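You operate a simulated robot arm through the tools that you are given. There is no shell and no other tool. Be economical: measure what you need, move in short steps, check, and stop when the job is done.

Carry out the task below with a simulated robot arm. There is one attempt and no reset: what you move stays moved.

JOB
Key in the blue passbook's account, update the book and put it back.
Fine: use the grey keyboard and press OK; update it in the passbook printer; set that ready and leave it so.

The check looks at the end state, three seconds after you hand in, the way a careful person would. Anything else that was tipped, shoved, dropped, spilled or broken makes it a failure.

ROBOT AND FRAMES
A 7-joint arm with a two-finger parallel gripper on a trunk, on a base that drives. Base frame: it is fixed to the floor where the robot stands at the start and does not move with it; the origin is under the middle of the robot, x ahead of it, y to its left, z up. Units: mm, degrees, N and s.
With the tool pointing down near the work surface it reaches from about 100 to 660 mm from the robot's upright axis, wherever it stands. Its first joint turns from -166.0 to 166.0 degrees. Places, roughly: black keyboard [600, -2000, 800]; desk screen [700, -100, 1000]; grey keyboard [600, 0, 800]; passbook printer [400, -500, 900]; passbook printer eject key [400, -600, 1000]; passbook printer ready key [400, -500, 1000]. Payload 3.43 kg.
The tool frame sits at the grasp point between the pads (the TCP): z along the fingers, y along the line on which they close. The tips reach 30 mm beyond it. The gripper opens to 94 mm. The fingers are 28 mm wide and 10 mm thick; the gripper's body (50 by 96 mm) begins 55 mm behind the TCP.
Orientation is that of the tool frame in the base frame, as a unit quaternion [x, y, z, w]. With the fingers straight down and closing along the base's y, the tool's x points along the base's -x, its y along +y and its z along -z.

CONTROLS
- The arm moves only by the tool jog_arm. Its argument "increments" is a list of rows, each a list of 7 numbers: the shift along the tool's x, y, z in m, then the turn, a rotation vector about the tool's x, y, z in degrees, then the gripper command, from -1 (shut) to 1 (fully open), values between in proportion. In form: [[dx, dy, dz, wx, wy, wz, jaw], ...]. A call has 1 to 10 rows; each row shifts and turns the commanded pose from where the row before left it, along the tool's axes as they then stand. A row lasts 0.2 s, in which the tool goes at most 50 mm and 8.6 degrees; a call with a longer step from one row to the next is refused whole, and so is a gripper value outside its range. Where a pose cannot be reached the arm comes as near as it can. A force on the tool above 40 N (or 10 N above the force at the start of the call, whichever is more), or a blocked arm, ends the call early, and 0.2 s more pass. Each finger travels about 108 mm/s and halts on what it meets, pressing with about 42 N; the grip force reading is that of the motor and also rises with nothing between the fingers. The clock runs only during rows and for 0.2 s after the last one: add rows that do not move to give the fingers time. It gives the time, the measured TCP pose, the force on the tool (base axes), the opening and the grip force at its end, in the units of the frame above (readings bear some noise), with the torque about the TCP (base axes, N m) and any sound that the robot's microphone picked up.
- Cameras (640 x 400 px; columns grow to the right, rows downward): "scene" is now at [314.9, -208.7, 1440.4]; the picture's right is [-0.00, -0.17, -0.99], its down [-0.76, -0.64, 0.11] and it looks along [-0.65, 0.75, -0.13] (base axes); focal length 214 px, centre (320, 200). "wrist" rides on the gripper at [76, 14, -102] in the tool frame; the picture's right is [-0.18, 0.98, 0.00], its down [-0.75, -0.14, -0.64] and it looks along [-0.63, -0.12, 0.77] (tool axes); focal length 243 px, centre (320, 200). There is no depth. A picture from a camera that has moved, and an enlarged one, comes with that camera's place and axes in the base frame and with its lens.
- camera(camera): a new picture of that camera. The clock stands still meanwhile.
- slide_trunk(by): slides the trunk up (or, below 0, down) by that many mm; the arm and the scene camera ride with it, the base frame stays. It gives what a move gives, with no picture.
- steer(legs): drives the robot by 1 to 6 legs, each [ahead, left, turn to the left] in mm, mm and degrees, along the robot's own axes; the way and the turn of a leg run together, so that a leg with both is an arc; at most 1500 mm and 180 degrees a leg. The arm and the cameras ride along, it lands a little off, and it stops where it bumps. It gives what a move gives.
- turn_head(pan, tilt): turns the head with the scene camera to pan (to the left, within 80 degrees either way) and tilt (down, from -29 to 69), counted from straight ahead of the robot. It gives what a move gives.
- close_up(camera, box): a new picture of the part [left, top, right, bottom] of that camera's present view, enlarged. The clock stands still meanwhile.
- close_job(): hands the job in; it is judged then, once.

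Work in short steps. Places have to be worked out from the pictures, the camera data and where the tool is seen: move nearer, look again, correct. Check each grasp and each placing, and mend what went wrong. You have 120 turns and 90 pictures in all, those below and enlarged ones among them. Open the gripper and draw the arm clear of the work before you hand the job in, unless the task says otherwise; then end with one line.

The tools are called after ">>>" as name(argument=value, ...) on one line, values as JSON. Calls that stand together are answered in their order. jog_arm: Moves the arm, as the interface text tells. Its arguments: {"type":"object","properties":{"increments":{"type":"array"}},"required":["increments"]} The other tools are called the same way: slide_trunk (by) slides the trunk up or down; steer (legs) drives the base; turn_head (pan, tilt) turns the head that bears the scene camera; camera (camera) takes a picture; close_up (camera, box) takes an enlarged picture of a part of a camera's view; close_job () hands the job in.

At the start:

```text
clock: 0.0
tool_pos: [272.0, -291.6, 1324.9]
orientation: [0.0, 1.0, 0.0, 0.001]
contact_force: [0.2, 0.1, 0.2]
wrist_torque: [-0.01, -0.01, -0.03]
grip_width: 94.0
finger_force: 0.1
trunk travel left (down, up): [-350.0, 240.0]
robot x, y, heading: [1.3, -0.9, -0.0]
head pan, tilt: [80.2, 40.8]
```

scene: 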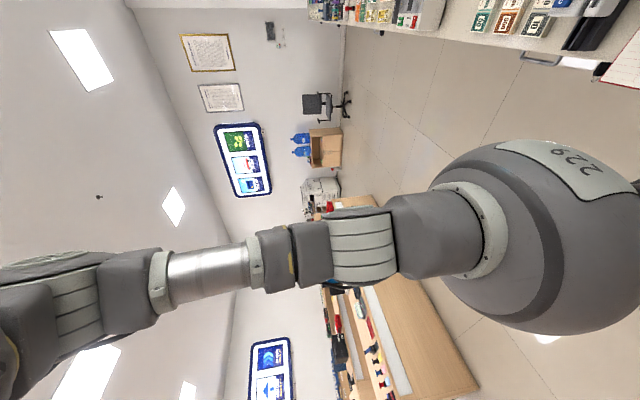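
wrist: 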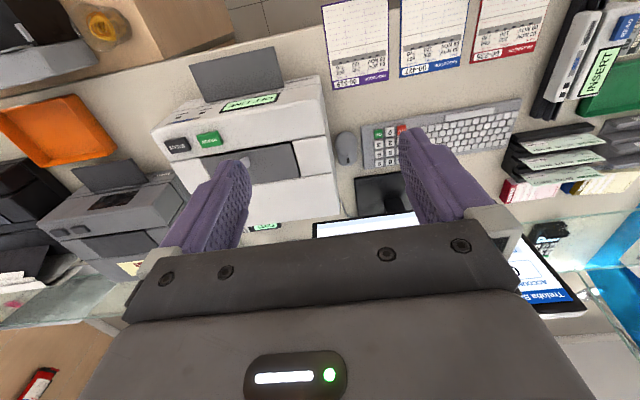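

The wrist view shows the desk with printer, keyboard and passbooks. I turn the head toward the work and look.

>>> turn_head(pan=0, tilt=45)

>>> camera(camera="scene")

>>> close_up(camera="wrist", box=[300, 0, 620, 200])

>>> close_up(camera="wrist", box=[130, 40, 390, 240])

```text
clock: 1.5
tool_pos: [271.6, -291.9, 1323.8]
orientation: [0.0, 1.0, 0.0, -0.001]
contact_force: [0.0, 0.3, 0.3]
wrist_torque: [-0.01, -0.01, 0.01]
grip_width: 94.2
finger_force: 0.0
trunk travel left (down, up): [-350.0, 240.0]
robot x, y, heading: [-0.7, 2.8, -0.2]
head pan, tilt: [0.0, 45.0]
```

```text
87 pictures are left
camera scene: at [308.9, -291.9, 1373.5], right [0.0, -1.0, 0.0], down [-0.71, 0.0, 0.71], along [-0.71, 0.0, -0.71], focal length 214 px, centre (320, 200)
```

scene: 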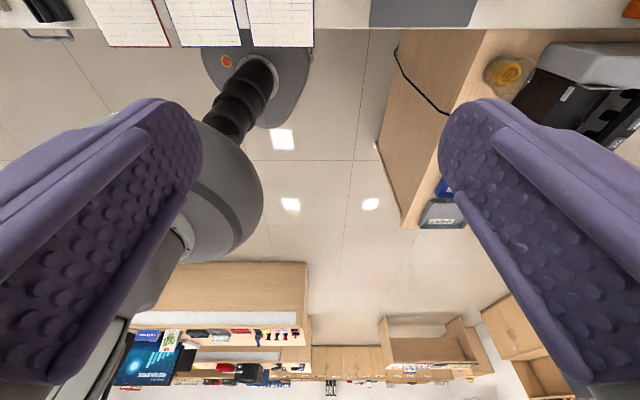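

```text
2.00 times, centred on (460, 100) of wrist
camera zoom: at [195.6, -278.1, 1425.3], right [0.18, 0.98, 0.0], down [0.75, -0.14, 0.64], along [0.63, -0.12, -0.77], focal length 485 px, centre (40, 400)
```

zoom: 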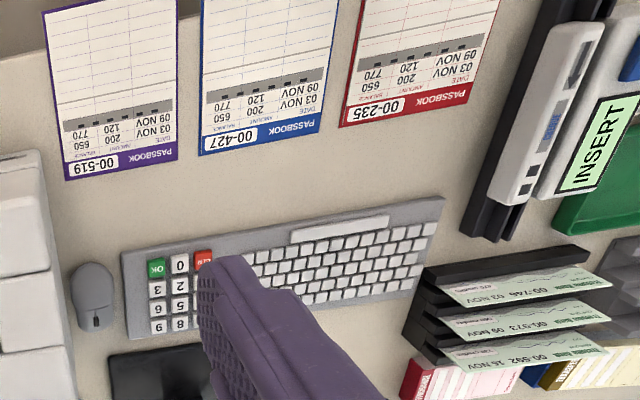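

```text
2.00 times, centred on (260, 140) of wrist
camera zoom: at [195.6, -278.1, 1425.3], right [0.18, 0.98, 0.0], down [0.75, -0.14, 0.64], along [0.63, -0.12, -0.77], focal length 485 px, centre (440, 320)
```

zoom: 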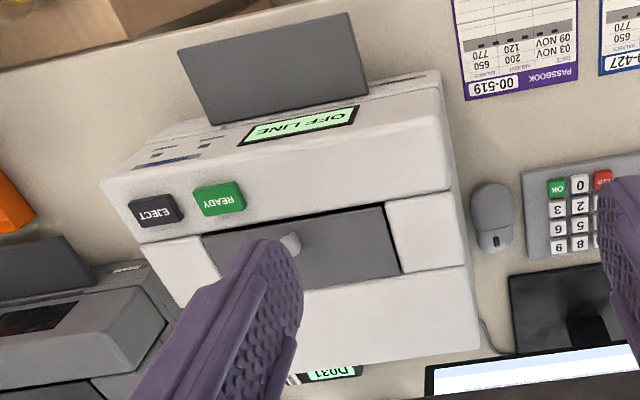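

The scene camera looks backward at this tilt; I try another head pose to find one that faces the desk.

>>> turn_head(pan=0, tilt=-25)

>>> camera(camera="scene")

```text
clock: 2.9
tool_pos: [270.1, -291.7, 1323.8]
orientation: [0.001, 1.0, 0.0, 0.0]
contact_force: [0.4, 0.2, -0.2]
wrist_torque: [0.0, 0.02, -0.01]
grip_width: 94.2
finger_force: 0.1
trunk travel left (down, up): [-350.0, 240.0]
robot x, y, heading: [-0.3, 0.3, -0.0]
head pan, tilt: [0.0, -25.0]
```

```text
84 pictures are left
camera scene: at [415.5, -291.9, 1383.7], right [0.0, -1.0, 0.0], down [-0.91, 0.0, -0.42], along [0.42, 0.0, -0.91], focal length 214 px, centre (320, 200)
```

scene: 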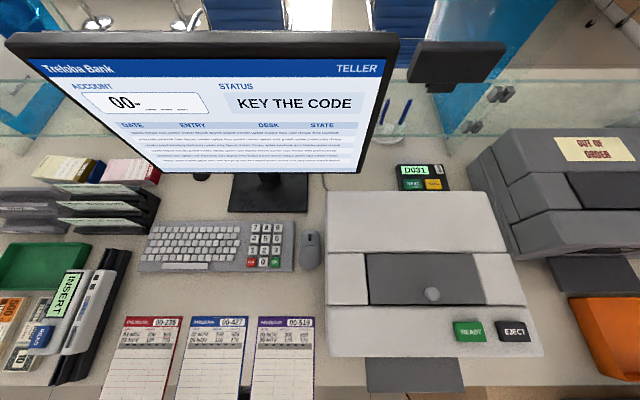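

Good view of the desk. I enlarge the passbooks/keypad and the printer.

>>> close_up(camera="scene", box=[90, 210, 330, 360])

>>> close_up(camera="scene", box=[310, 150, 630, 400])

```text
2.67 times, centred on (210, 285) of scene
camera zoom: at [415.5, -291.9, 1383.7], right [0.0, -1.0, 0.0], down [-0.91, 0.0, -0.42], along [0.42, 0.0, -0.91], focal length 572 px, centre (613, -27)
```

zoom: 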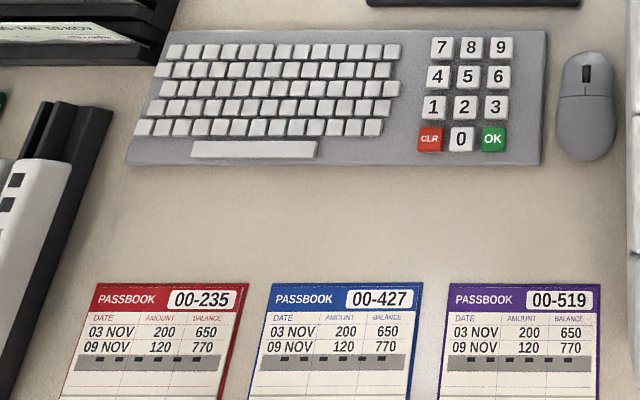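

```text
1.60 times, centred on (470, 275) of scene
camera zoom: at [415.5, -291.9, 1383.7], right [0.0, -1.0, 0.0], down [-0.91, 0.0, -0.42], along [0.42, 0.0, -0.91], focal length 343 px, centre (80, 80)
```

zoom: 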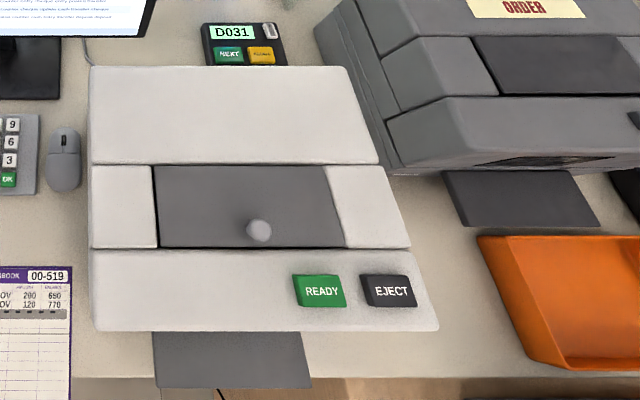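

Blue book is 00-427, so keys 4, 2, 7, OK. I estimate desk z≈800, key 4 ≈(562,-114), 2 ≈(531,-146), 7 ≈(594,-115), OK ≈(502,-176). I shut the gripper and go above key 4.

>>> jog_arm(increments=[[-0.026, 0.016, 0.038, 0, 0, 0, -1], [-0.026, 0.016, 0.038, 0, 0, 0, -1], [-0.026, 0.016, 0.038, 0, 0, 0, -1], [-0.026, 0.016, 0.038, 0, 0, 0, -1], [-0.026, 0.016, 0.038, 0, 0, 0, -1], [-0.026, 0.016, 0.038, 0, 0, 0, -1], [-0.026, 0.016, 0.038, 0, 0, 0, -1], [-0.026, 0.016, 0.038, 0, 0, 0, -1], [-0.026, 0.016, 0.038, 0, 0, 0, -1], [-0.026, 0.016, 0.038, 0, 0, 0, -1]])

>>> camera(camera="wrist")

>>> camera(camera="scene")

```text
clock: 5.1
tool_pos: [534.3, -133.6, 942.8]
orientation: [0.0, 1.0, 0.0, -0.001]
contact_force: [0.4, 0.2, 0.3]
wrist_torque: [-0.01, -0.02, 0.0]
grip_width: 0.0
finger_force: 33.2
trunk travel left (down, up): [-350.0, 240.0]
robot x, y, heading: [-0.6, -0.9, -0.1]
head pan, tilt: [0.0, -25.0]
```

```text
81 pictures are left
camera wrist: at [457.4, -120.0, 1045.6], right [0.18, 0.98, 0.0], down [0.75, -0.14, 0.64], along [0.63, -0.12, -0.77], focal length 243 px, centre (320, 200)
```

wrist: 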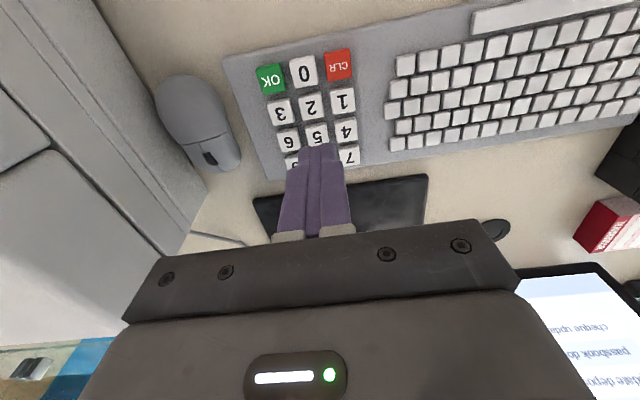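

```text
80 pictures are left
camera scene: at [677.4, -134.0, 1004.1], right [0.0, -1.0, 0.0], down [-0.91, 0.0, -0.42], along [0.42, 0.0, -0.91], focal length 214 px, centre (320, 200)
```

scene: 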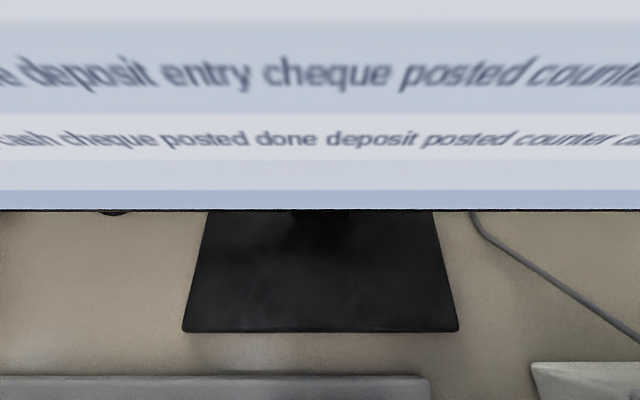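

Camera rides on the arm; both views agree on the key places. I tilt the head so it stays away from the screen and sees the fingertips, then move above key 4.

>>> turn_head(pan=0, tilt=22)

>>> jog_arm(increments=[[-0.028, 0.0196, 0.0, 0, 0, 0, -1], [0, 0, 0.04, 0, 0, 0, -1], [0, 0, 0.02, 0, 0, 0, -1]])

>>> camera(camera="scene")

>>> camera(camera="wrist")

```text
clock: 6.3
tool_pos: [531.9, -135.2, 944.8]
orientation: [0.0, 1.0, 0.001, 0.0]
contact_force: [-1.3, -0.9, 0.4]
wrist_torque: [0.03, -0.02, -0.02]
grip_width: 0.0
finger_force: 32.8
trunk travel left (down, up): [-350.0, 240.0]
robot x, y, heading: [-2.3, -1.7, 0.0]
head pan, tilt: [0.0, 22.0]
```

```text
clock: 7.1
tool_pos: [559.9, -112.7, 883.1]
orientation: [0.0, 1.0, 0.0, 0.0]
contact_force: [0.7, 0.6, -0.5]
wrist_torque: [-0.04, 0.01, 0.03]
grip_width: 0.0
finger_force: 33.2
trunk travel left (down, up): [-350.0, 240.0]
robot x, y, heading: [1.3, 0.4, -0.2]
head pan, tilt: [0.0, 22.0]
```

```text
79 pictures are left
camera scene: at [632.2, -113.2, 921.6], right [0.0, -1.0, 0.0], down [-0.93, 0.0, 0.37], along [-0.37, 0.0, -0.93], focal length 214 px, centre (320, 200)
```

scene: 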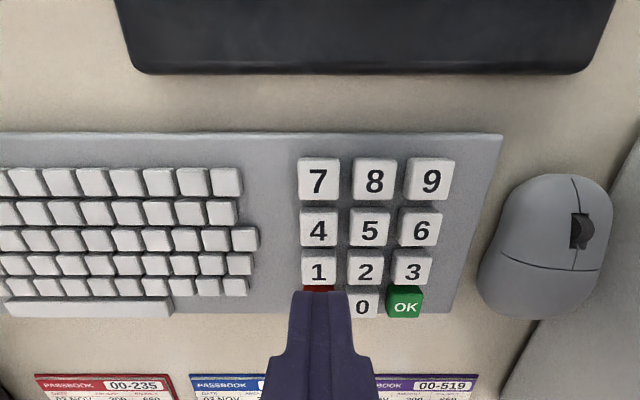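

```text
78 pictures are left
camera wrist: at [483.5, -99.3, 984.9], right [0.18, 0.98, 0.0], down [0.75, -0.14, 0.64], along [0.63, -0.12, -0.77], focal length 243 px, centre (320, 200)
```

wrist: 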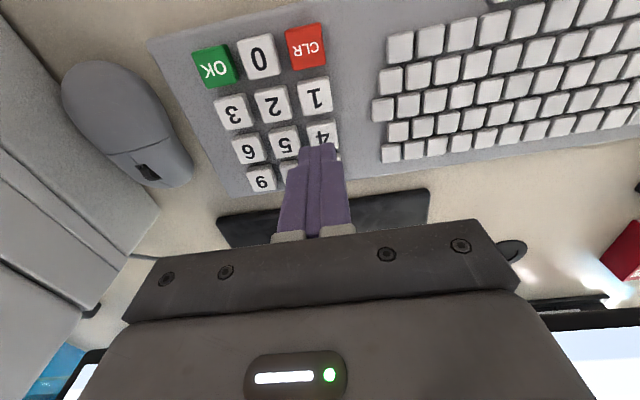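

Key tops triangulate to z≈806, with key 4 at about (566,-113). I shift +5 mm in x and descend to just above the key.

>>> jog_arm(increments=[[-0.0055, 0, 0.02, 0, 0, 0, -1], [0, 0, 0.016, 0, 0, 0, -1], [0, 0, 0, 0, 0, 0, -1]])

>>> camera(camera="scene")

```text
clock: 7.9
tool_pos: [564.4, -111.5, 847.4]
orientation: [0.0, 1.0, 0.0, 0.0]
contact_force: [0.4, 0.3, -0.5]
wrist_torque: [-0.01, -0.03, 0.02]
grip_width: 0.0
finger_force: 32.9
trunk travel left (down, up): [-350.0, 240.0]
robot x, y, heading: [1.0, 0.4, -0.1]
head pan, tilt: [0.0, 22.0]
```

```text
77 pictures are left
camera scene: at [636.9, -112.3, 885.1], right [0.0, -1.0, 0.0], down [-0.93, 0.0, 0.38], along [-0.38, 0.0, -0.93], focal length 214 px, centre (320, 200)
```

scene: 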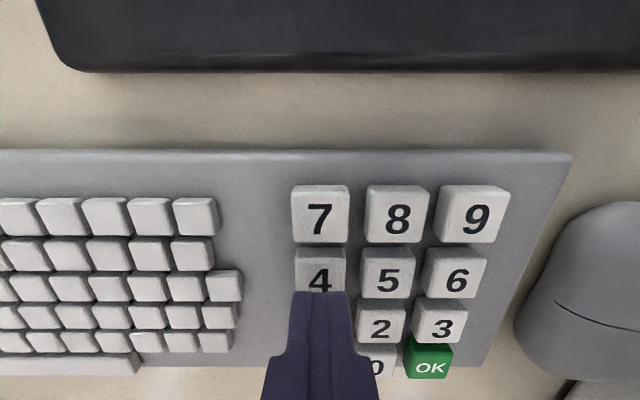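

Key 4 is nearly beneath; small +3 mm x shift, then I press down in small steps.

>>> jog_arm(increments=[[-0.0025, -0.001, 0.007, 0, 0, 0, -1], [0, 0, 0.003, 0, 0, 0, -1], [0, 0, 0.002, 0, 0, 0, -1], [0, 0, 0.002, 0, 0, 0, -1]])

```text
clock: 8.9
tool_pos: [568.7, -113.4, 833.3]
orientation: [0.0, 1.0, 0.0, 0.0]
contact_force: [-1.5, 1.4, 2.9]
wrist_torque: [0.0, 0.05, -0.02]
grip_width: 0.0
finger_force: 32.9
trunk travel left (down, up): [-350.0, 240.0]
robot x, y, heading: [-1.0, 0.6, 0.2]
head pan, tilt: [0.0, 22.0]
heard: click
```

A click was heard. I lift, move to key 2 and press the same way.

>>> jog_arm(increments=[[0, 0, -0.022, 0, 0, 0, -1], [0.0305, -0.031, 0, 0, 0, 0, -1], [0, 0, 0, 0, 0, 0, -1]])

>>> camera(camera="scene")

```text
clock: 9.7
tool_pos: [538.7, -142.9, 853.2]
orientation: [0.0, 1.0, 0.0, 0.0]
contact_force: [-0.7, 0.1, -0.6]
wrist_torque: [0.01, 0.03, -0.01]
grip_width: 0.1
finger_force: 33.2
trunk travel left (down, up): [-350.0, 240.0]
robot x, y, heading: [-1.0, -2.2, 0.2]
head pan, tilt: [0.0, 22.0]
```

```text
76 pictures are left
camera scene: at [611.0, -143.8, 892.3], right [0.0, -1.0, 0.0], down [-0.93, 0.0, 0.37], along [-0.37, 0.0, -0.93], focal length 214 px, centre (320, 200)
```

scene: 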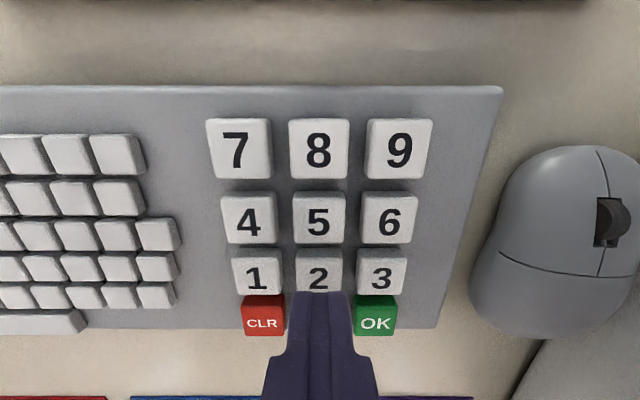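

Aligned over 2; pressing.

>>> jog_arm(increments=[[0.001, 0, 0.011, 0, 0, 0, -1], [0, 0, 0.004, 0, 0, 0, -1], [0, 0, 0.003, 0, 0, 0, -1], [0, 0, 0.003, 0, 0, 0, -1]])

```text
clock: 10.7
tool_pos: [535.7, -144.9, 834.4]
orientation: [0.0, 1.0, 0.0, 0.0]
contact_force: [0.4, 0.0, 2.1]
wrist_torque: [-0.01, 0.03, 0.0]
grip_width: 0.1
finger_force: 33.1
trunk travel left (down, up): [-350.0, 240.0]
robot x, y, heading: [0.0, 0.5, 0.0]
head pan, tilt: [0.0, 22.0]
heard: click
```

Click. Lift and move to key 7.

>>> jog_arm(increments=[[0, 0, -0.022, 0, 0, 0, -1], [-0.031, 0.0155, 0, 0, 0, 0, -1], [-0.031, 0.0155, 0, 0, 0, 0, -1], [0, 0, 0, 0, 0, 0, -1]])

>>> camera(camera="scene")

```text
clock: 11.7
tool_pos: [598.1, -114.2, 856.3]
orientation: [0.0, 1.0, 0.0, 0.0]
contact_force: [0.7, 0.3, -1.1]
wrist_torque: [-0.02, 0.03, 0.01]
grip_width: 0.0
finger_force: 33.1
trunk travel left (down, up): [-350.0, 240.0]
robot x, y, heading: [-0.6, 1.9, 0.2]
head pan, tilt: [0.0, 22.0]
```

```text
75 pictures are left
camera scene: at [671.1, -113.5, 895.2], right [0.0, -1.0, 0.0], down [-0.93, 0.0, 0.38], along [-0.38, 0.0, -0.93], focal length 214 px, centre (320, 200)
```

scene: 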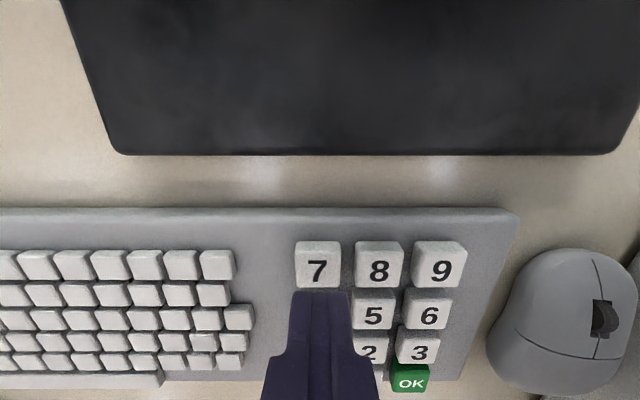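

Aligned over 7; pressing.

>>> jog_arm(increments=[[0, 0.001, 0.013, 0, 0, 0, -1], [0, 0, 0.004, 0, 0, 0, -1], [0, 0, 0.003, 0, 0, 0, -1], [0, 0, 0.003, 0, 0, 0, -1]])

```text
clock: 12.7
tool_pos: [597.8, -112.9, 834.0]
orientation: [0.0, 1.0, -0.001, 0.0]
contact_force: [-0.9, 0.5, 2.1]
wrist_torque: [0.01, 0.05, -0.02]
grip_width: 0.1
finger_force: 33.1
trunk travel left (down, up): [-350.0, 240.0]
robot x, y, heading: [-3.7, 1.3, 0.0]
head pan, tilt: [0.0, 22.0]
heard: click
```

Click. I lift well up and back over OK, then check the screen.

>>> jog_arm(increments=[[0, 0, -0.03, 0, 0, 0, -1], [0.03, -0.02, -0.025, 0, 0, 0, -1], [0.03, -0.021, -0.03, 0, 0, 0, -1], [0.0325, -0.021, -0.03, 0, 0, 0, -1], [0, 0, -0.05, 0, 0, 0, -1], [0, 0, -0.05, 0, 0, 0, -1]])

>>> turn_head(pan=0, tilt=-29)

>>> camera(camera="scene")

```text
clock: 14.1
tool_pos: [504.5, -176.5, 1049.3]
orientation: [0.001, 1.0, 0.0, 0.0]
contact_force: [-0.2, -0.4, -0.5]
wrist_torque: [-0.01, 0.01, 0.0]
grip_width: 0.2
finger_force: 32.8
trunk travel left (down, up): [-350.0, 240.0]
robot x, y, heading: [0.3, -0.0, -0.1]
head pan, tilt: [0.0, 22.0]
```

```text
clock: 15.3
tool_pos: [506.1, -177.8, 1048.1]
orientation: [0.001, 1.0, -0.001, 0.001]
contact_force: [-0.3, 0.1, -0.1]
wrist_torque: [-0.01, -0.01, -0.01]
grip_width: 0.0
finger_force: 33.1
trunk travel left (down, up): [-350.0, 240.0]
robot x, y, heading: [-2.5, -1.1, -0.2]
head pan, tilt: [0.0, -28.6]
```

```text
74 pictures are left
camera scene: at [653.5, -176.3, 1113.1], right [0.0, -1.0, 0.0], down [-0.88, 0.0, -0.48], along [0.48, 0.0, -0.88], focal length 214 px, centre (320, 200)
```

scene: 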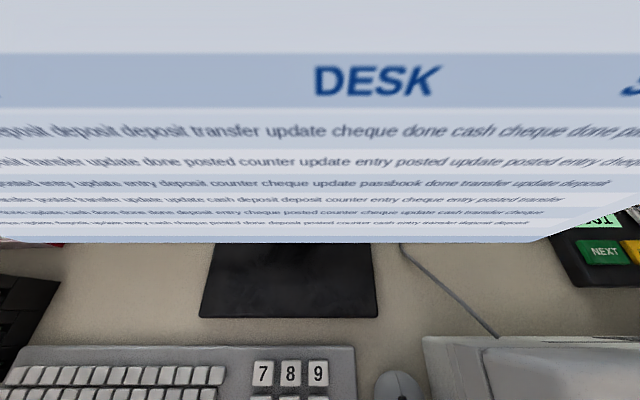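

Too close to read; I back off toward the robot and up.

>>> jog_arm(increments=[[0.04, 0, -0.028, 0, 0, 0, -1], [0.04, 0, -0.028, 0, 0, 0, -1], [0.04, 0, -0.028, 0, 0, 0, -1], [0.04, 0, -0.028, 0, 0, 0, -1], [0.03, 0, -0.028, 0, 0, 0, -1]])

>>> camera(camera="scene")

```text
clock: 16.5
tool_pos: [312.7, -171.0, 1190.1]
orientation: [-0.002, 1.0, 0.0, 0.001]
contact_force: [0.7, 0.7, -0.8]
wrist_torque: [0.02, -0.02, 0.03]
grip_width: 0.0
finger_force: 33.1
trunk travel left (down, up): [-350.0, 240.0]
robot x, y, heading: [-0.4, 1.8, -0.3]
head pan, tilt: [0.0, -28.6]
```

```text
73 pictures are left
camera scene: at [460.4, -170.7, 1253.6], right [0.0, -1.0, 0.0], down [-0.88, 0.0, -0.48], along [0.48, 0.0, -0.88], focal length 214 px, centre (320, 200)
```

scene: 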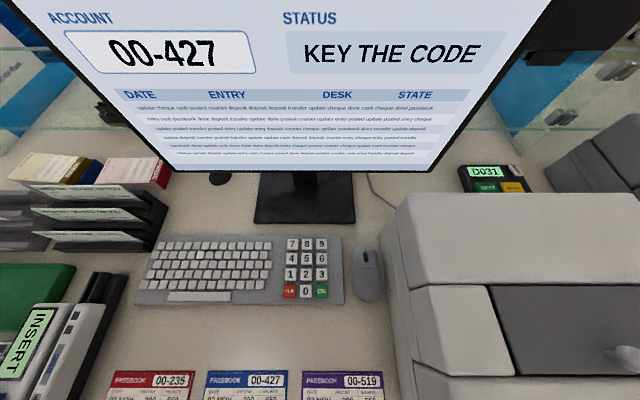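

Account reads 00-427. Back to above OK, with the head tilted to see the fingertips.

>>> jog_arm(increments=[[-0.035, -0.001, 0.03, 0, 0, 0, -1], [-0.035, -0.001, 0.03, 0, 0, 0, -1], [-0.035, -0.001, 0.03, 0, 0, 0, -1], [-0.035, -0.001, 0.03, 0, 0, 0, -1], [-0.035, 0, 0.034, 0, 0, 0, -1], [-0.017, 0, 0.04, 0, 0, 0, -1], [0, 0, 0.046, 0, 0, 0, -1], [0, 0, 0.046, 0, 0, 0, -1], [0, 0, 0.046, 0, 0, 0, -1], [0, 0, 0, 0, 0, 0, -1]])

>>> turn_head(pan=0, tilt=22)

>>> camera(camera="scene")

```text
clock: 18.7
tool_pos: [509.6, -178.1, 856.6]
orientation: [0.0, 1.0, 0.0, 0.0]
contact_force: [-0.9, 0.2, -0.3]
wrist_torque: [-0.02, -0.02, -0.03]
grip_width: 0.0
finger_force: 33.3
trunk travel left (down, up): [-350.0, 240.0]
robot x, y, heading: [-0.3, -3.0, 0.1]
head pan, tilt: [0.0, -28.6]
```

```text
clock: 19.9
tool_pos: [507.8, -177.9, 858.5]
orientation: [0.001, 1.0, 0.0, 0.0]
contact_force: [-0.4, 0.3, 0.7]
wrist_torque: [0.0, 0.01, -0.02]
grip_width: 0.2
finger_force: 32.9
trunk travel left (down, up): [-350.0, 240.0]
robot x, y, heading: [2.8, -0.3, 0.1]
head pan, tilt: [0.0, 22.0]
```

```text
72 pictures are left
camera scene: at [580.9, -178.3, 895.5], right [0.0, -1.0, 0.0], down [-0.93, 0.0, 0.37], along [-0.37, 0.0, -0.93], focal length 214 px, centre (320, 200)
```

scene: 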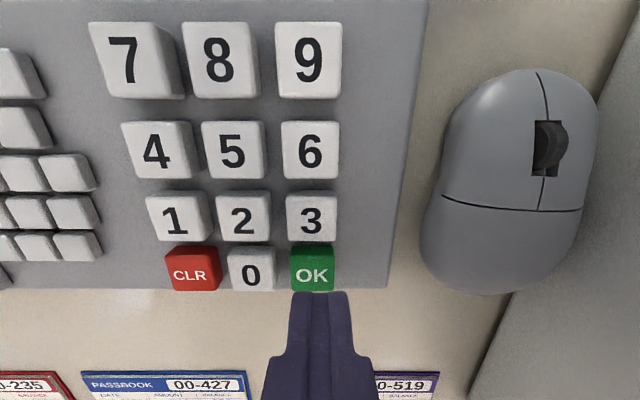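

OK lies about 4 mm left of the tip; correct and press.

>>> jog_arm(increments=[[0.003, 0.004, 0.014, 0, 0, 0, -1], [0, 0, 0.004, 0, 0, 0, -1], [0, 0, 0.003, 0, 0, 0, -1], [0, 0, 0.003, 0, 0, 0, -1]])

```text
clock: 20.9
tool_pos: [504.3, -173.7, 832.5]
orientation: [0.0, 1.0, 0.0, 0.0]
contact_force: [-0.7, -0.7, 2.5]
wrist_torque: [-0.03, 0.0, 0.01]
grip_width: 0.0
finger_force: 33.0
trunk travel left (down, up): [-350.0, 240.0]
robot x, y, heading: [-1.0, -0.9, -0.1]
head pan, tilt: [0.0, 22.0]
heard: click
```

Click. Back off and view screen and printer together.

>>> jog_arm(increments=[[0, 0, -0.04, 0, 0, 0, -1], [0, 0, -0.045, 0, 0, 0, -1], [0, 0, -0.045, 0, 0, 0, -1], [0.03, -0.015, -0.035, 0, 0, 0, -1], [0.03, -0.015, -0.035, 0, 0, 0, -1], [0.03, -0.015, -0.035, 0, 0, 0, -1], [0.03, -0.015, -0.035, 0, 0, 0, -1], [0.03, -0.015, -0.035, 0, 0, 0, -1], [0.03, -0.02, -0.035, 0, 0, 0, -1], [0.03, -0.02, -0.035, 0, 0, 0, -1]])

>>> turn_head(pan=0, tilt=-25)

>>> camera(camera="scene")

>>> camera(camera="wrist")

```text
refused: row 9 steps farther than a row can; nothing moved
```

```text
clock: 22.0
tool_pos: [505.4, -173.4, 832.3]
orientation: [-0.001, 1.0, 0.0, -0.001]
contact_force: [0.1, -1.7, 2.6]
wrist_torque: [-0.03, 0.02, -0.02]
grip_width: 0.1
finger_force: 32.9
trunk travel left (down, up): [-350.0, 240.0]
robot x, y, heading: [2.2, -1.5, 0.2]
head pan, tilt: [0.0, -25.0]
```

```text
71 pictures are left
camera scene: at [648.6, -173.9, 892.5], right [0.0, -1.0, 0.0], down [-0.91, 0.0, -0.42], along [0.42, 0.0, -0.91], focal length 214 px, centre (320, 200)
```

scene: 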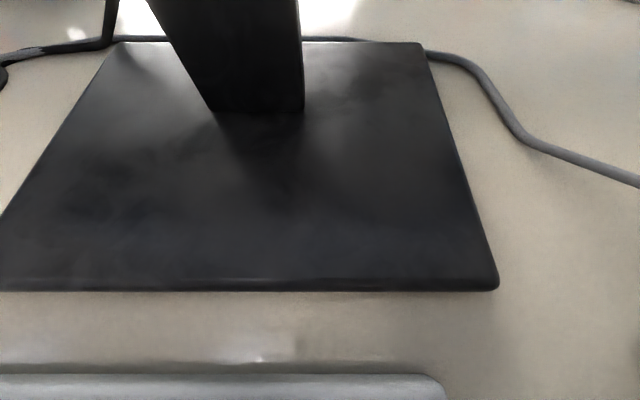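

```text
70 pictures are left
camera wrist: at [428.7, -160.0, 934.1], right [0.18, 0.98, 0.0], down [0.75, -0.14, 0.64], along [0.63, -0.12, -0.77], focal length 243 px, centre (320, 200)
```

wrist: 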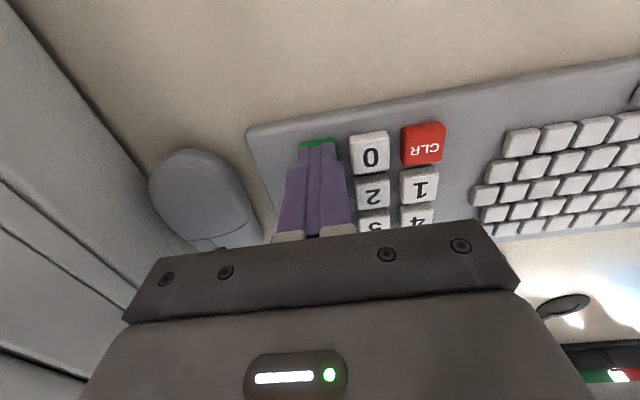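

The move was refused; I redo it with smaller rows.

>>> jog_arm(increments=[[0, 0, -0.04, 0, 0, 0, -1], [0, 0, -0.045, 0, 0, 0, -1], [0, 0, -0.045, 0, 0, 0, -1], [0.03, -0.016, -0.035, 0, 0, 0, -1], [0.03, -0.016, -0.035, 0, 0, 0, -1], [0.03, -0.016, -0.035, 0, 0, 0, -1], [0.03, -0.016, -0.035, 0, 0, 0, -1], [0.03, -0.016, -0.035, 0, 0, 0, -1], [0.03, -0.016, -0.035, 0, 0, 0, -1], [0.03, -0.016, -0.035, 0, 0, 0, -1]])

>>> camera(camera="scene")

>>> camera(camera="wrist")

```text
clock: 24.2
tool_pos: [291.1, -285.9, 1210.8]
orientation: [0.0, 1.0, 0.0, -0.001]
contact_force: [-0.4, 0.9, 0.7]
wrist_torque: [-0.02, -0.03, -0.01]
grip_width: 0.2
finger_force: 33.4
trunk travel left (down, up): [-350.0, 240.0]
robot x, y, heading: [1.3, 2.5, -0.1]
head pan, tilt: [0.0, -25.0]
```

```text
69 pictures are left
camera scene: at [436.1, -285.9, 1270.2], right [0.0, -1.0, 0.0], down [-0.91, 0.0, -0.42], along [0.42, 0.0, -0.91], focal length 214 px, centre (320, 200)
```

scene: 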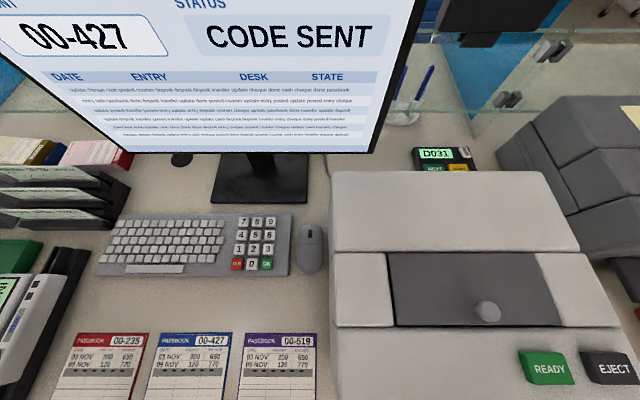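

```text
68 pictures are left
camera wrist: at [216.1, -272.0, 1311.6], right [0.18, 0.98, 0.0], down [0.75, -0.14, 0.64], along [0.63, -0.12, -0.77], focal length 243 px, centre (320, 200)
```

wrist: 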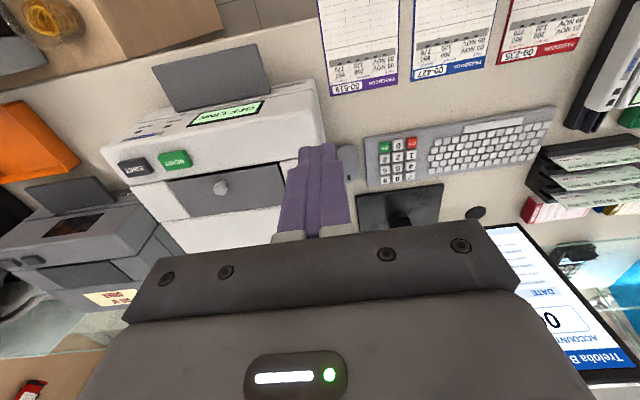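

Screen says CODE SENT. READY button triangulates to (368,-533,~979), near the reach limit, so I drive the base 250 mm to the right.

>>> steer(legs=[[0, -250, 0]])

>>> camera(camera="scene")

>>> camera(camera="wrist")

```text
clock: 26.1
tool_pos: [292.8, -542.6, 1208.9]
orientation: [0.001, 1.0, 0.001, 0.0]
contact_force: [1.3, -0.8, 1.1]
wrist_torque: [0.02, 0.01, 0.03]
grip_width: 0.0
finger_force: 32.9
trunk travel left (down, up): [-350.0, 240.0]
robot x, y, heading: [-0.2, -256.8, 0.1]
head pan, tilt: [0.0, -25.0]
```

```text
67 pictures are left
camera scene: at [437.0, -542.9, 1269.1], right [0.0, -1.0, 0.0], down [-0.91, 0.0, -0.42], along [0.42, 0.0, -0.91], focal length 214 px, centre (320, 200)
```

scene: 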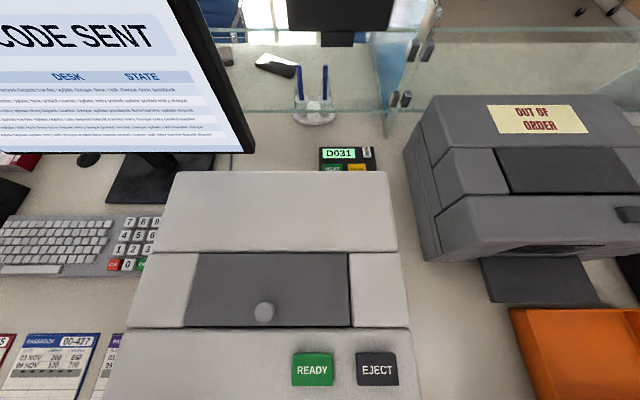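

```text
66 pictures are left
camera wrist: at [217.1, -528.8, 1310.7], right [0.19, 0.98, 0.0], down [0.75, -0.14, 0.64], along [0.63, -0.12, -0.77], focal length 243 px, centre (320, 200)
```

wrist: 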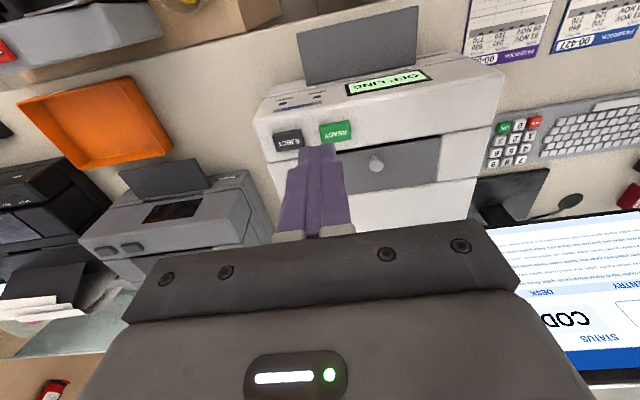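

Zooming on the printer front for icons and slot details.

>>> close_up(camera="wrist", box=[250, 0, 490, 150])

```text
2.67 times, centred on (370, 75) of wrist
camera zoom: at [217.1, -528.8, 1310.7], right [0.19, 0.98, 0.0], down [0.75, -0.14, 0.64], along [0.63, -0.12, -0.77], focal length 647 px, centre (187, 533)
```

zoom: 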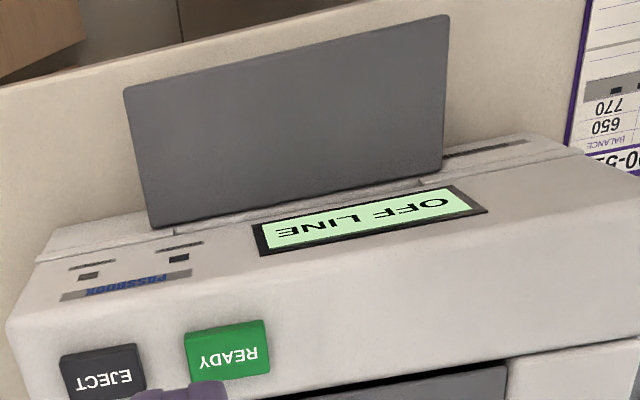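

Moving above READY.

>>> jog_arm(increments=[[-0.025, 0.003, 0.042, 0, 0, 0, -1], [-0.025, 0.003, 0.042, 0, 0, 0, -1], [-0.025, 0.003, 0.042, 0, 0, 0, -1], [0, 0, 0.043, 0, 0, 0, -1], [0, 0, 0, 0, 0, 0, -1]])

>>> turn_head(pan=0, tilt=22)

>>> camera(camera="scene")

>>> camera(camera="wrist")

```text
clock: 27.3
tool_pos: [365.3, -533.2, 1042.7]
orientation: [0.001, 1.0, 0.0, -0.001]
contact_force: [0.5, -0.1, -0.1]
wrist_torque: [0.02, 0.0, 0.01]
grip_width: 0.0
finger_force: 32.7
trunk travel left (down, up): [-350.0, 240.0]
robot x, y, heading: [-0.7, -257.1, -0.3]
head pan, tilt: [0.0, -25.0]
```

```text
clock: 28.4
tool_pos: [364.5, -533.4, 1043.5]
orientation: [0.001, 1.0, 0.0, 0.0]
contact_force: [0.0, 0.4, 0.1]
wrist_torque: [-0.02, 0.03, 0.0]
grip_width: 0.0
finger_force: 32.6
trunk travel left (down, up): [-350.0, 240.0]
robot x, y, heading: [1.7, -255.1, -0.1]
head pan, tilt: [0.0, 22.0]
```

```text
64 pictures are left
camera scene: at [438.3, -533.2, 1081.0], right [0.0, -1.0, 0.0], down [-0.93, 0.0, 0.37], along [-0.37, 0.0, -0.93], focal length 214 px, centre (320, 200)
```

scene: 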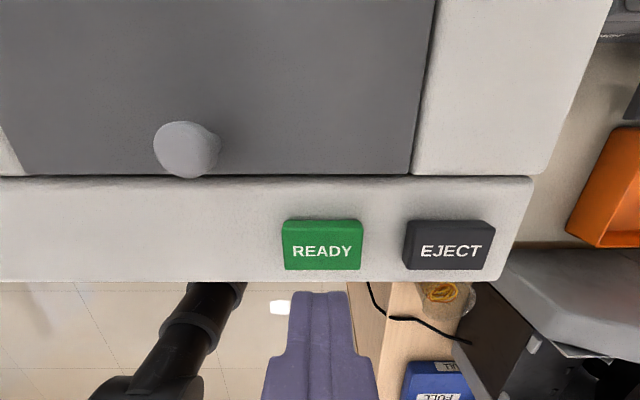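

```text
63 pictures are left
camera wrist: at [289.5, -519.1, 1144.4], right [0.19, 0.98, 0.0], down [0.75, -0.14, 0.64], along [0.63, -0.12, -0.77], focal length 243 px, centre (320, 200)
```

wrist: 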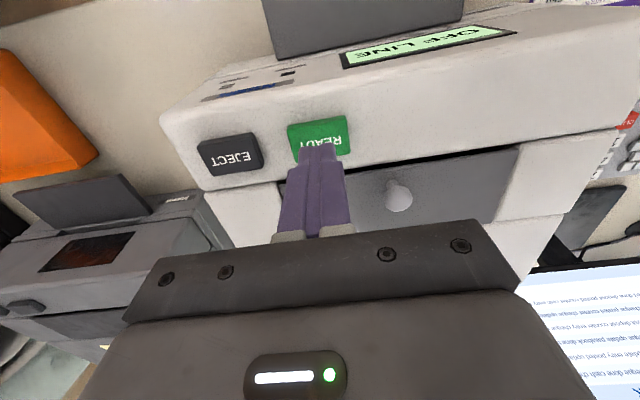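

Pressing READY gently.

>>> jog_arm(increments=[[-0.003, 0, 0.018, 0, 0, 0, -1], [0, 0, 0.008, 0, 0, 0, -1], [0, 0, 0.003, 0, 0, 0, -1], [0, 0, 0.003, 0, 0, 0, -1], [0, 0, 0.003, 0, 0, 0, -1]])

```text
clock: 29.6
tool_pos: [370.7, -532.4, 1005.5]
orientation: [0.001, 1.0, 0.0, 0.0]
contact_force: [0.5, -0.8, 9.0]
wrist_torque: [-0.04, -0.02, 0.01]
grip_width: 0.0
finger_force: 32.8
trunk travel left (down, up): [-350.0, 240.0]
robot x, y, heading: [1.8, -256.1, 0.0]
head pan, tilt: [0.0, 22.0]
heard: click
```

Click heard with 9 N. I lift and read the display.

>>> jog_arm(increments=[[0, 0, -0.03, 0, 0, 0, -1], [0.04, 0, -0.03, 0, 0, 0, -1], [0.04, 0, -0.03, 0, 0, 0, -1], [0.04, 0, -0.02, 0, 0, 0, -1], [0.04, 0, -0.02, 0, 0, 0, -1], [0, 0, 0, 0, 0, 0, -1]])

>>> camera(camera="wrist")

```text
clock: 31.0
tool_pos: [208.8, -534.4, 1132.6]
orientation: [0.0, 1.0, 0.001, 0.0]
contact_force: [0.6, -0.2, -0.1]
wrist_torque: [0.0, 0.0, 0.03]
grip_width: 0.2
finger_force: 32.9
trunk travel left (down, up): [-350.0, 240.0]
robot x, y, heading: [2.7, -256.4, -0.1]
head pan, tilt: [0.0, 22.0]
```

```text
62 pictures are left
camera wrist: at [132.2, -521.2, 1235.3], right [0.18, 0.98, 0.0], down [0.75, -0.14, 0.64], along [0.63, -0.12, -0.77], focal length 243 px, centre (320, 200)
```

wrist: 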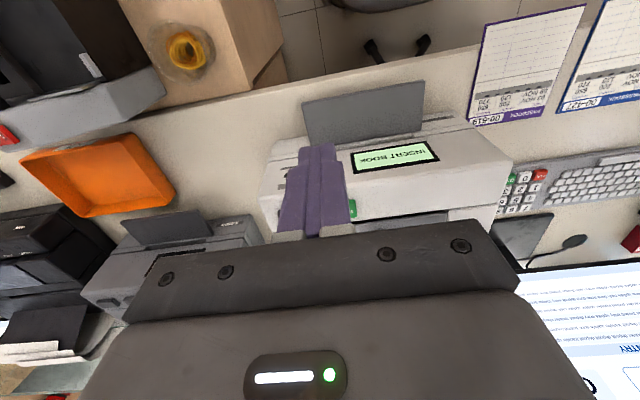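

Display reads INSERT BOOK. I back the base 250 mm for room, extend the arm forward, then begin turning the tool horizontal (fingers along +x, closing vertically).

>>> steer(legs=[[-250, 0, 0]])

>>> jog_arm(increments=[[-0.03, 0.03, 0, 0, 0, 0, -1], [-0.03, 0.03, 0, 0, 0, 0, -1], [-0.03, 0.03, 0, 0, 0, 0, -1], [0, 0, 0, -4.948, -4.948, 4.948, -1], [0, 0, 0, -4.948, -4.948, 4.948, -1], [0, 0, 0, -4.948, -4.948, 4.948, -1], [0, 0, 0, -4.948, -4.948, 4.948, -1], [0, 0, 0, -4.948, -4.948, 4.948, -1], [0, 0, 0, -4.948, -4.948, 4.948, -1], [0, 0, 0, -4.948, -4.948, 4.948, -1]])

>>> jog_arm(increments=[[0, 0, 0, -4.948, -4.948, 4.948, -1], [0, 0, 0, -4.948, -4.948, 4.948, -1], [0, 0, 0, -4.948, -4.948, 4.948, -1], [0, 0, 0, -4.948, -4.948, 4.948, -1], [0, 0, 0, -4.948, -4.948, 4.948, -1], [0, 0, 0, -4.948, -4.948, 4.948, -1], [0, 0, 0, -4.948, -4.948, 4.948, -1], [0, 0, 0, 0, 0, 0, -1]])

>>> camera(camera="wrist")

>>> camera(camera="scene")

```text
clock: 32.8
tool_pos: [-42.1, -536.0, 1133.6]
orientation: [0.001, 1.0, 0.0, 0.0]
contact_force: [-0.8, -0.3, 0.3]
wrist_torque: [0.02, -0.03, -0.01]
grip_width: 0.1
finger_force: 32.8
trunk travel left (down, up): [-350.0, 240.0]
robot x, y, heading: [-250.5, -257.8, -0.2]
head pan, tilt: [0.0, 22.0]
```

```text
clock: 35.0
tool_pos: [48.2, -445.9, 1135.1]
orientation: [0.29, 0.865, 0.289, 0.291]
contact_force: [0.0, 0.4, -0.8]
wrist_torque: [0.02, -0.02, 0.04]
grip_width: 0.2
finger_force: 32.9
trunk travel left (down, up): [-350.0, 240.0]
robot x, y, heading: [-246.6, -255.8, -0.1]
head pan, tilt: [0.0, 22.0]
```

```text
clock: 36.8
tool_pos: [49.3, -445.3, 1133.7]
orientation: [0.501, 0.498, 0.5, 0.501]
contact_force: [-0.5, -0.2, 0.1]
wrist_torque: [0.01, -0.01, -0.01]
grip_width: 0.0
finger_force: 33.7
trunk travel left (down, up): [-350.0, 240.0]
robot x, y, heading: [-248.4, -250.9, 0.1]
head pan, tilt: [0.0, 22.0]
```

```text
61 pictures are left
camera wrist: at [-53.3, -368.7, 1146.8], right [0.0, -0.19, 0.98], down [-0.64, -0.75, -0.14], along [0.76, -0.63, -0.12], focal length 243 px, centre (320, 200)
```

wrist: 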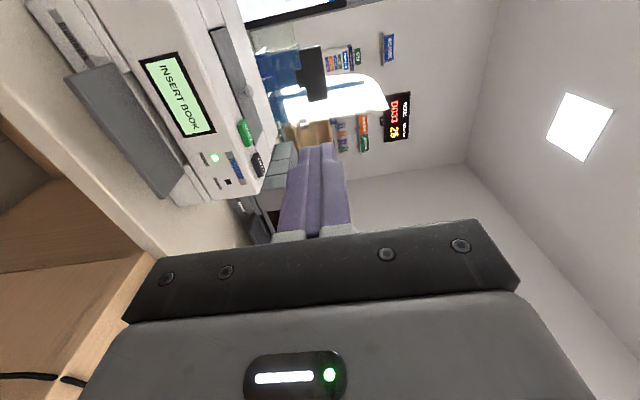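

```text
60 pictures are left
camera scene: at [9.7, -519.1, 1134.4], right [0.0, 0.0, -1.0], down [-0.37, 0.93, 0.0], along [0.93, 0.37, 0.0], focal length 214 px, centre (320, 200)
```

scene: 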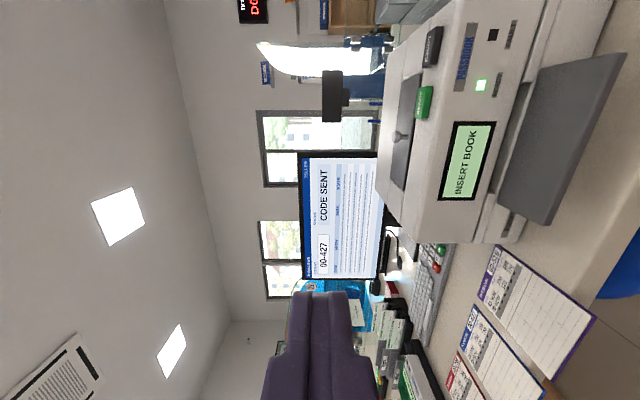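

Tool is horizontal. I enlarge the printer front.

>>> close_up(camera="scene", box=[400, 0, 640, 250])

```text
1.60 times, centred on (520, 125) of scene
camera zoom: at [9.7, -519.1, 1134.4], right [0.0, 0.0, -1.0], down [-0.37, 0.93, 0.0], along [0.93, 0.37, 0.0], focal length 343 px, centre (0, 320)
```

zoom: 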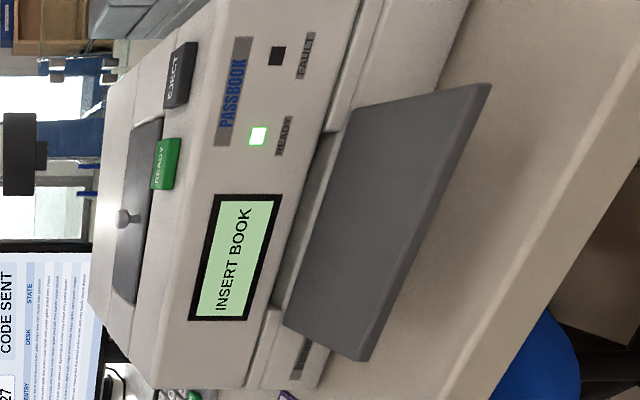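

Only LEDs and a tray under a slot; book goes header first as it lies. I lower the trunk 250 mm and look at the books' overhang.

>>> slide_trunk(by=-250)

>>> jog_arm(increments=[[0.045, 0, 0, 0, 0, 0, -1], [0.045, 0, 0, 0, 0, 0, -1], [0.045, 0, 0, 0, 0, 0, -1], [0.045, 0, 0, 0, 0, 0, -1], [0.045, 0, 0, 0, 0, 0, -1], [0.045, 0, 0, 0, 0, 0, -1], [0.045, 0, 0, 0, 0, 0, -1], [0.043, 0, 0, 0, 0, 0, 0], [0, 0, 0, 0, 0, 0, 0]])

>>> camera(camera="wrist")

>>> camera(camera="scene")

```text
clock: 39.4
tool_pos: [49.5, -444.8, 883.0]
orientation: [0.5, 0.5, 0.5, 0.5]
contact_force: [-0.3, 0.5, 0.0]
wrist_torque: [0.01, -0.02, 0.04]
grip_width: 0.0
finger_force: 33.3
trunk travel left (down, up): [-100.0, 490.0]
robot x, y, heading: [-248.9, -254.9, -0.2]
head pan, tilt: [0.0, 22.0]
```

```text
clock: 40.0
tool_pos: [41.6, -452.0, 911.7]
orientation: [0.496, 0.461, 0.484, 0.554]
contact_force: [0.8, 0.6, 0.1]
wrist_torque: [-0.02, -0.02, 0.01]
grip_width: 0.0
finger_force: 32.6
out of reach, approached as far as the arm can: row 1, 2
trunk travel left (down, up): [-100.0, 490.0]
robot x, y, heading: [-253.0, -254.1, 0.0]
head pan, tilt: [0.0, 22.0]
stopped in row 2: the arm was blocked; the commanded pose is now the measured one
```

```text
58 pictures are left
camera wrist: at [-52.5, -364.7, 915.3], right [-0.1, -0.14, 0.98], down [-0.71, -0.69, -0.17], along [0.7, -0.71, -0.04], focal length 243 px, centre (320, 200)
```

wrist: 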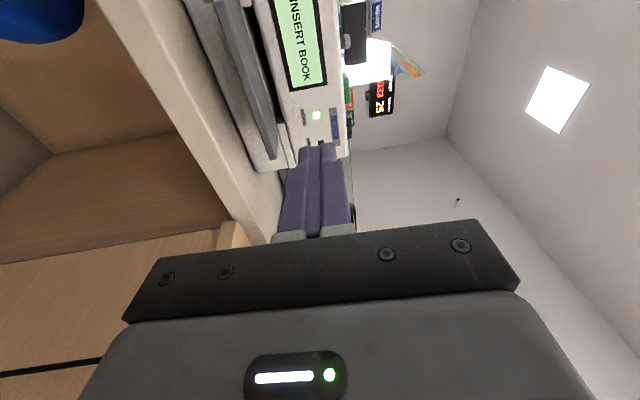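

```text
57 pictures are left
camera scene: at [-4.5, -521.3, 913.0], right [0.08, -0.04, -1.0], down [-0.27, 0.96, -0.06], along [0.96, 0.28, 0.06], focal length 214 px, centre (320, 200)
```

scene: 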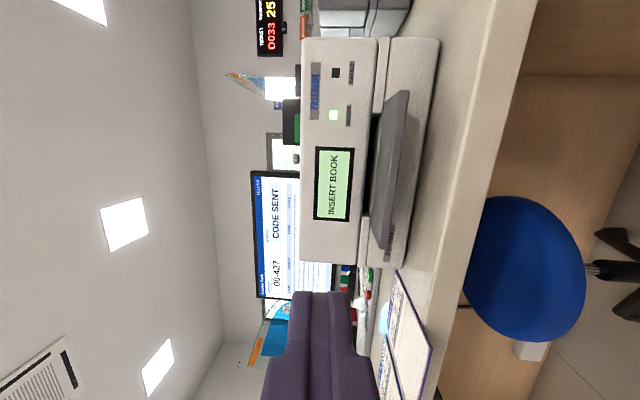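

The arm hit its inner reach limit (too close to the trunk). I correct the pose, back the base 180 mm and extend the arm.

>>> jog_arm(increments=[[0.007, -0.028, 0.008, 4.64, 6.0, 2.0, -1], [0, 0, 0.02, 0, 0, 0, -1], [0, 0, 0, 0, 0, 0, -1]])

>>> steer(legs=[[-180, 0, 0]])

>>> jog_arm(increments=[[0, 0, 0.045, 0, 0, 0, -1], [0, 0, 0.045, 0, 0, 0, -1], [0, 0, 0.045, 0, 0, 0, -1], [0, 0, 0.045, 0, 0, 0, -1], [0, 0, 0, 0, 0, 0, -1]])

```text
clock: 40.8
tool_pos: [71.9, -444.9, 885.0]
orientation: [0.5, 0.499, 0.502, 0.499]
contact_force: [0.8, 0.1, 1.0]
wrist_torque: [0.01, 0.01, -0.01]
grip_width: 0.0
finger_force: 33.4
trunk travel left (down, up): [-100.0, 490.0]
robot x, y, heading: [-250.2, -255.3, -0.2]
head pan, tilt: [0.0, 22.0]
```

```text
clock: 42.3
tool_pos: [-110.5, -444.3, 884.0]
orientation: [0.5, 0.5, 0.501, 0.499]
contact_force: [0.7, 0.2, -0.2]
wrist_torque: [0.0, 0.03, 0.01]
grip_width: 0.0
finger_force: 32.6
trunk travel left (down, up): [-100.0, 490.0]
robot x, y, heading: [-432.6, -255.8, -0.1]
head pan, tilt: [0.0, 22.0]
```

```text
clock: 43.5
tool_pos: [69.1, -442.4, 884.7]
orientation: [0.501, 0.499, 0.501, 0.5]
contact_force: [0.2, -0.1, -0.1]
wrist_torque: [0.01, -0.02, 0.01]
grip_width: 0.1
finger_force: 33.2
trunk travel left (down, up): [-100.0, 490.0]
robot x, y, heading: [-436.7, -255.5, 0.2]
head pan, tilt: [0.0, 22.0]
```

Extended fine. Now move left toward the blue book with the arm and view.

>>> jog_arm(increments=[[0.045, 0, 0, 0, 0, 0, -1], [0.045, 0, 0, 0, 0, 0, -1], [0.045, 0, 0, 0, 0, 0, -1], [0.045, 0, 0, 0, 0, 0, -1], [0.045, 0, 0, 0, 0, 0, -1], [0.045, 0, 0, 0, 0, 0, -1], [0.045, 0, 0, 0, 0, 0, -1], [0.04, 0, 0, 0, 0, 0, 0], [0, 0, 0, 0, 0, 0, 0]])

>>> camera(camera="wrist")

>>> camera(camera="scene")

```text
clock: 45.5
tool_pos: [66.9, -87.6, 885.4]
orientation: [0.501, 0.499, 0.501, 0.499]
contact_force: [1.1, 0.0, -0.1]
wrist_torque: [-0.02, 0.01, -0.03]
grip_width: 47.3
finger_force: 0.0
trunk travel left (down, up): [-100.0, 490.0]
robot x, y, heading: [-437.2, -254.3, -0.4]
head pan, tilt: [0.0, 22.0]
```

```text
56 pictures are left
camera wrist: at [-35.2, -11.4, 898.8], right [0.0, -0.19, 0.98], down [-0.64, -0.75, -0.14], along [0.77, -0.63, -0.12], focal length 243 px, centre (320, 200)
```

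wrist: 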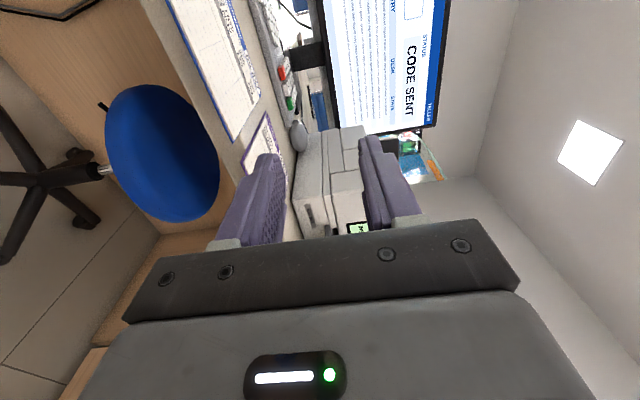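

```text
55 pictures are left
camera scene: at [28.3, -161.6, 886.1], right [0.0, 0.0, -1.0], down [-0.38, 0.93, 0.0], along [0.93, 0.38, 0.0], focal length 214 px, centre (320, 200)
```

scene: 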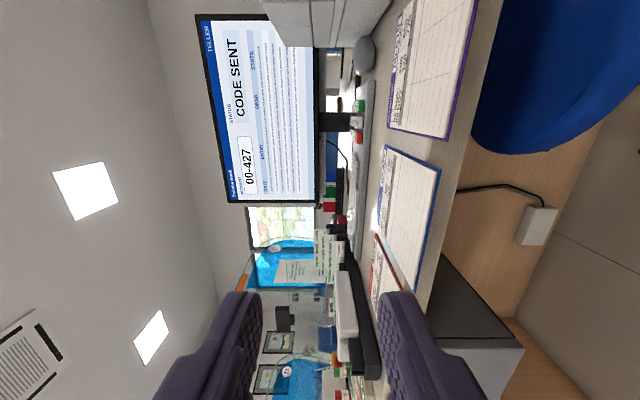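

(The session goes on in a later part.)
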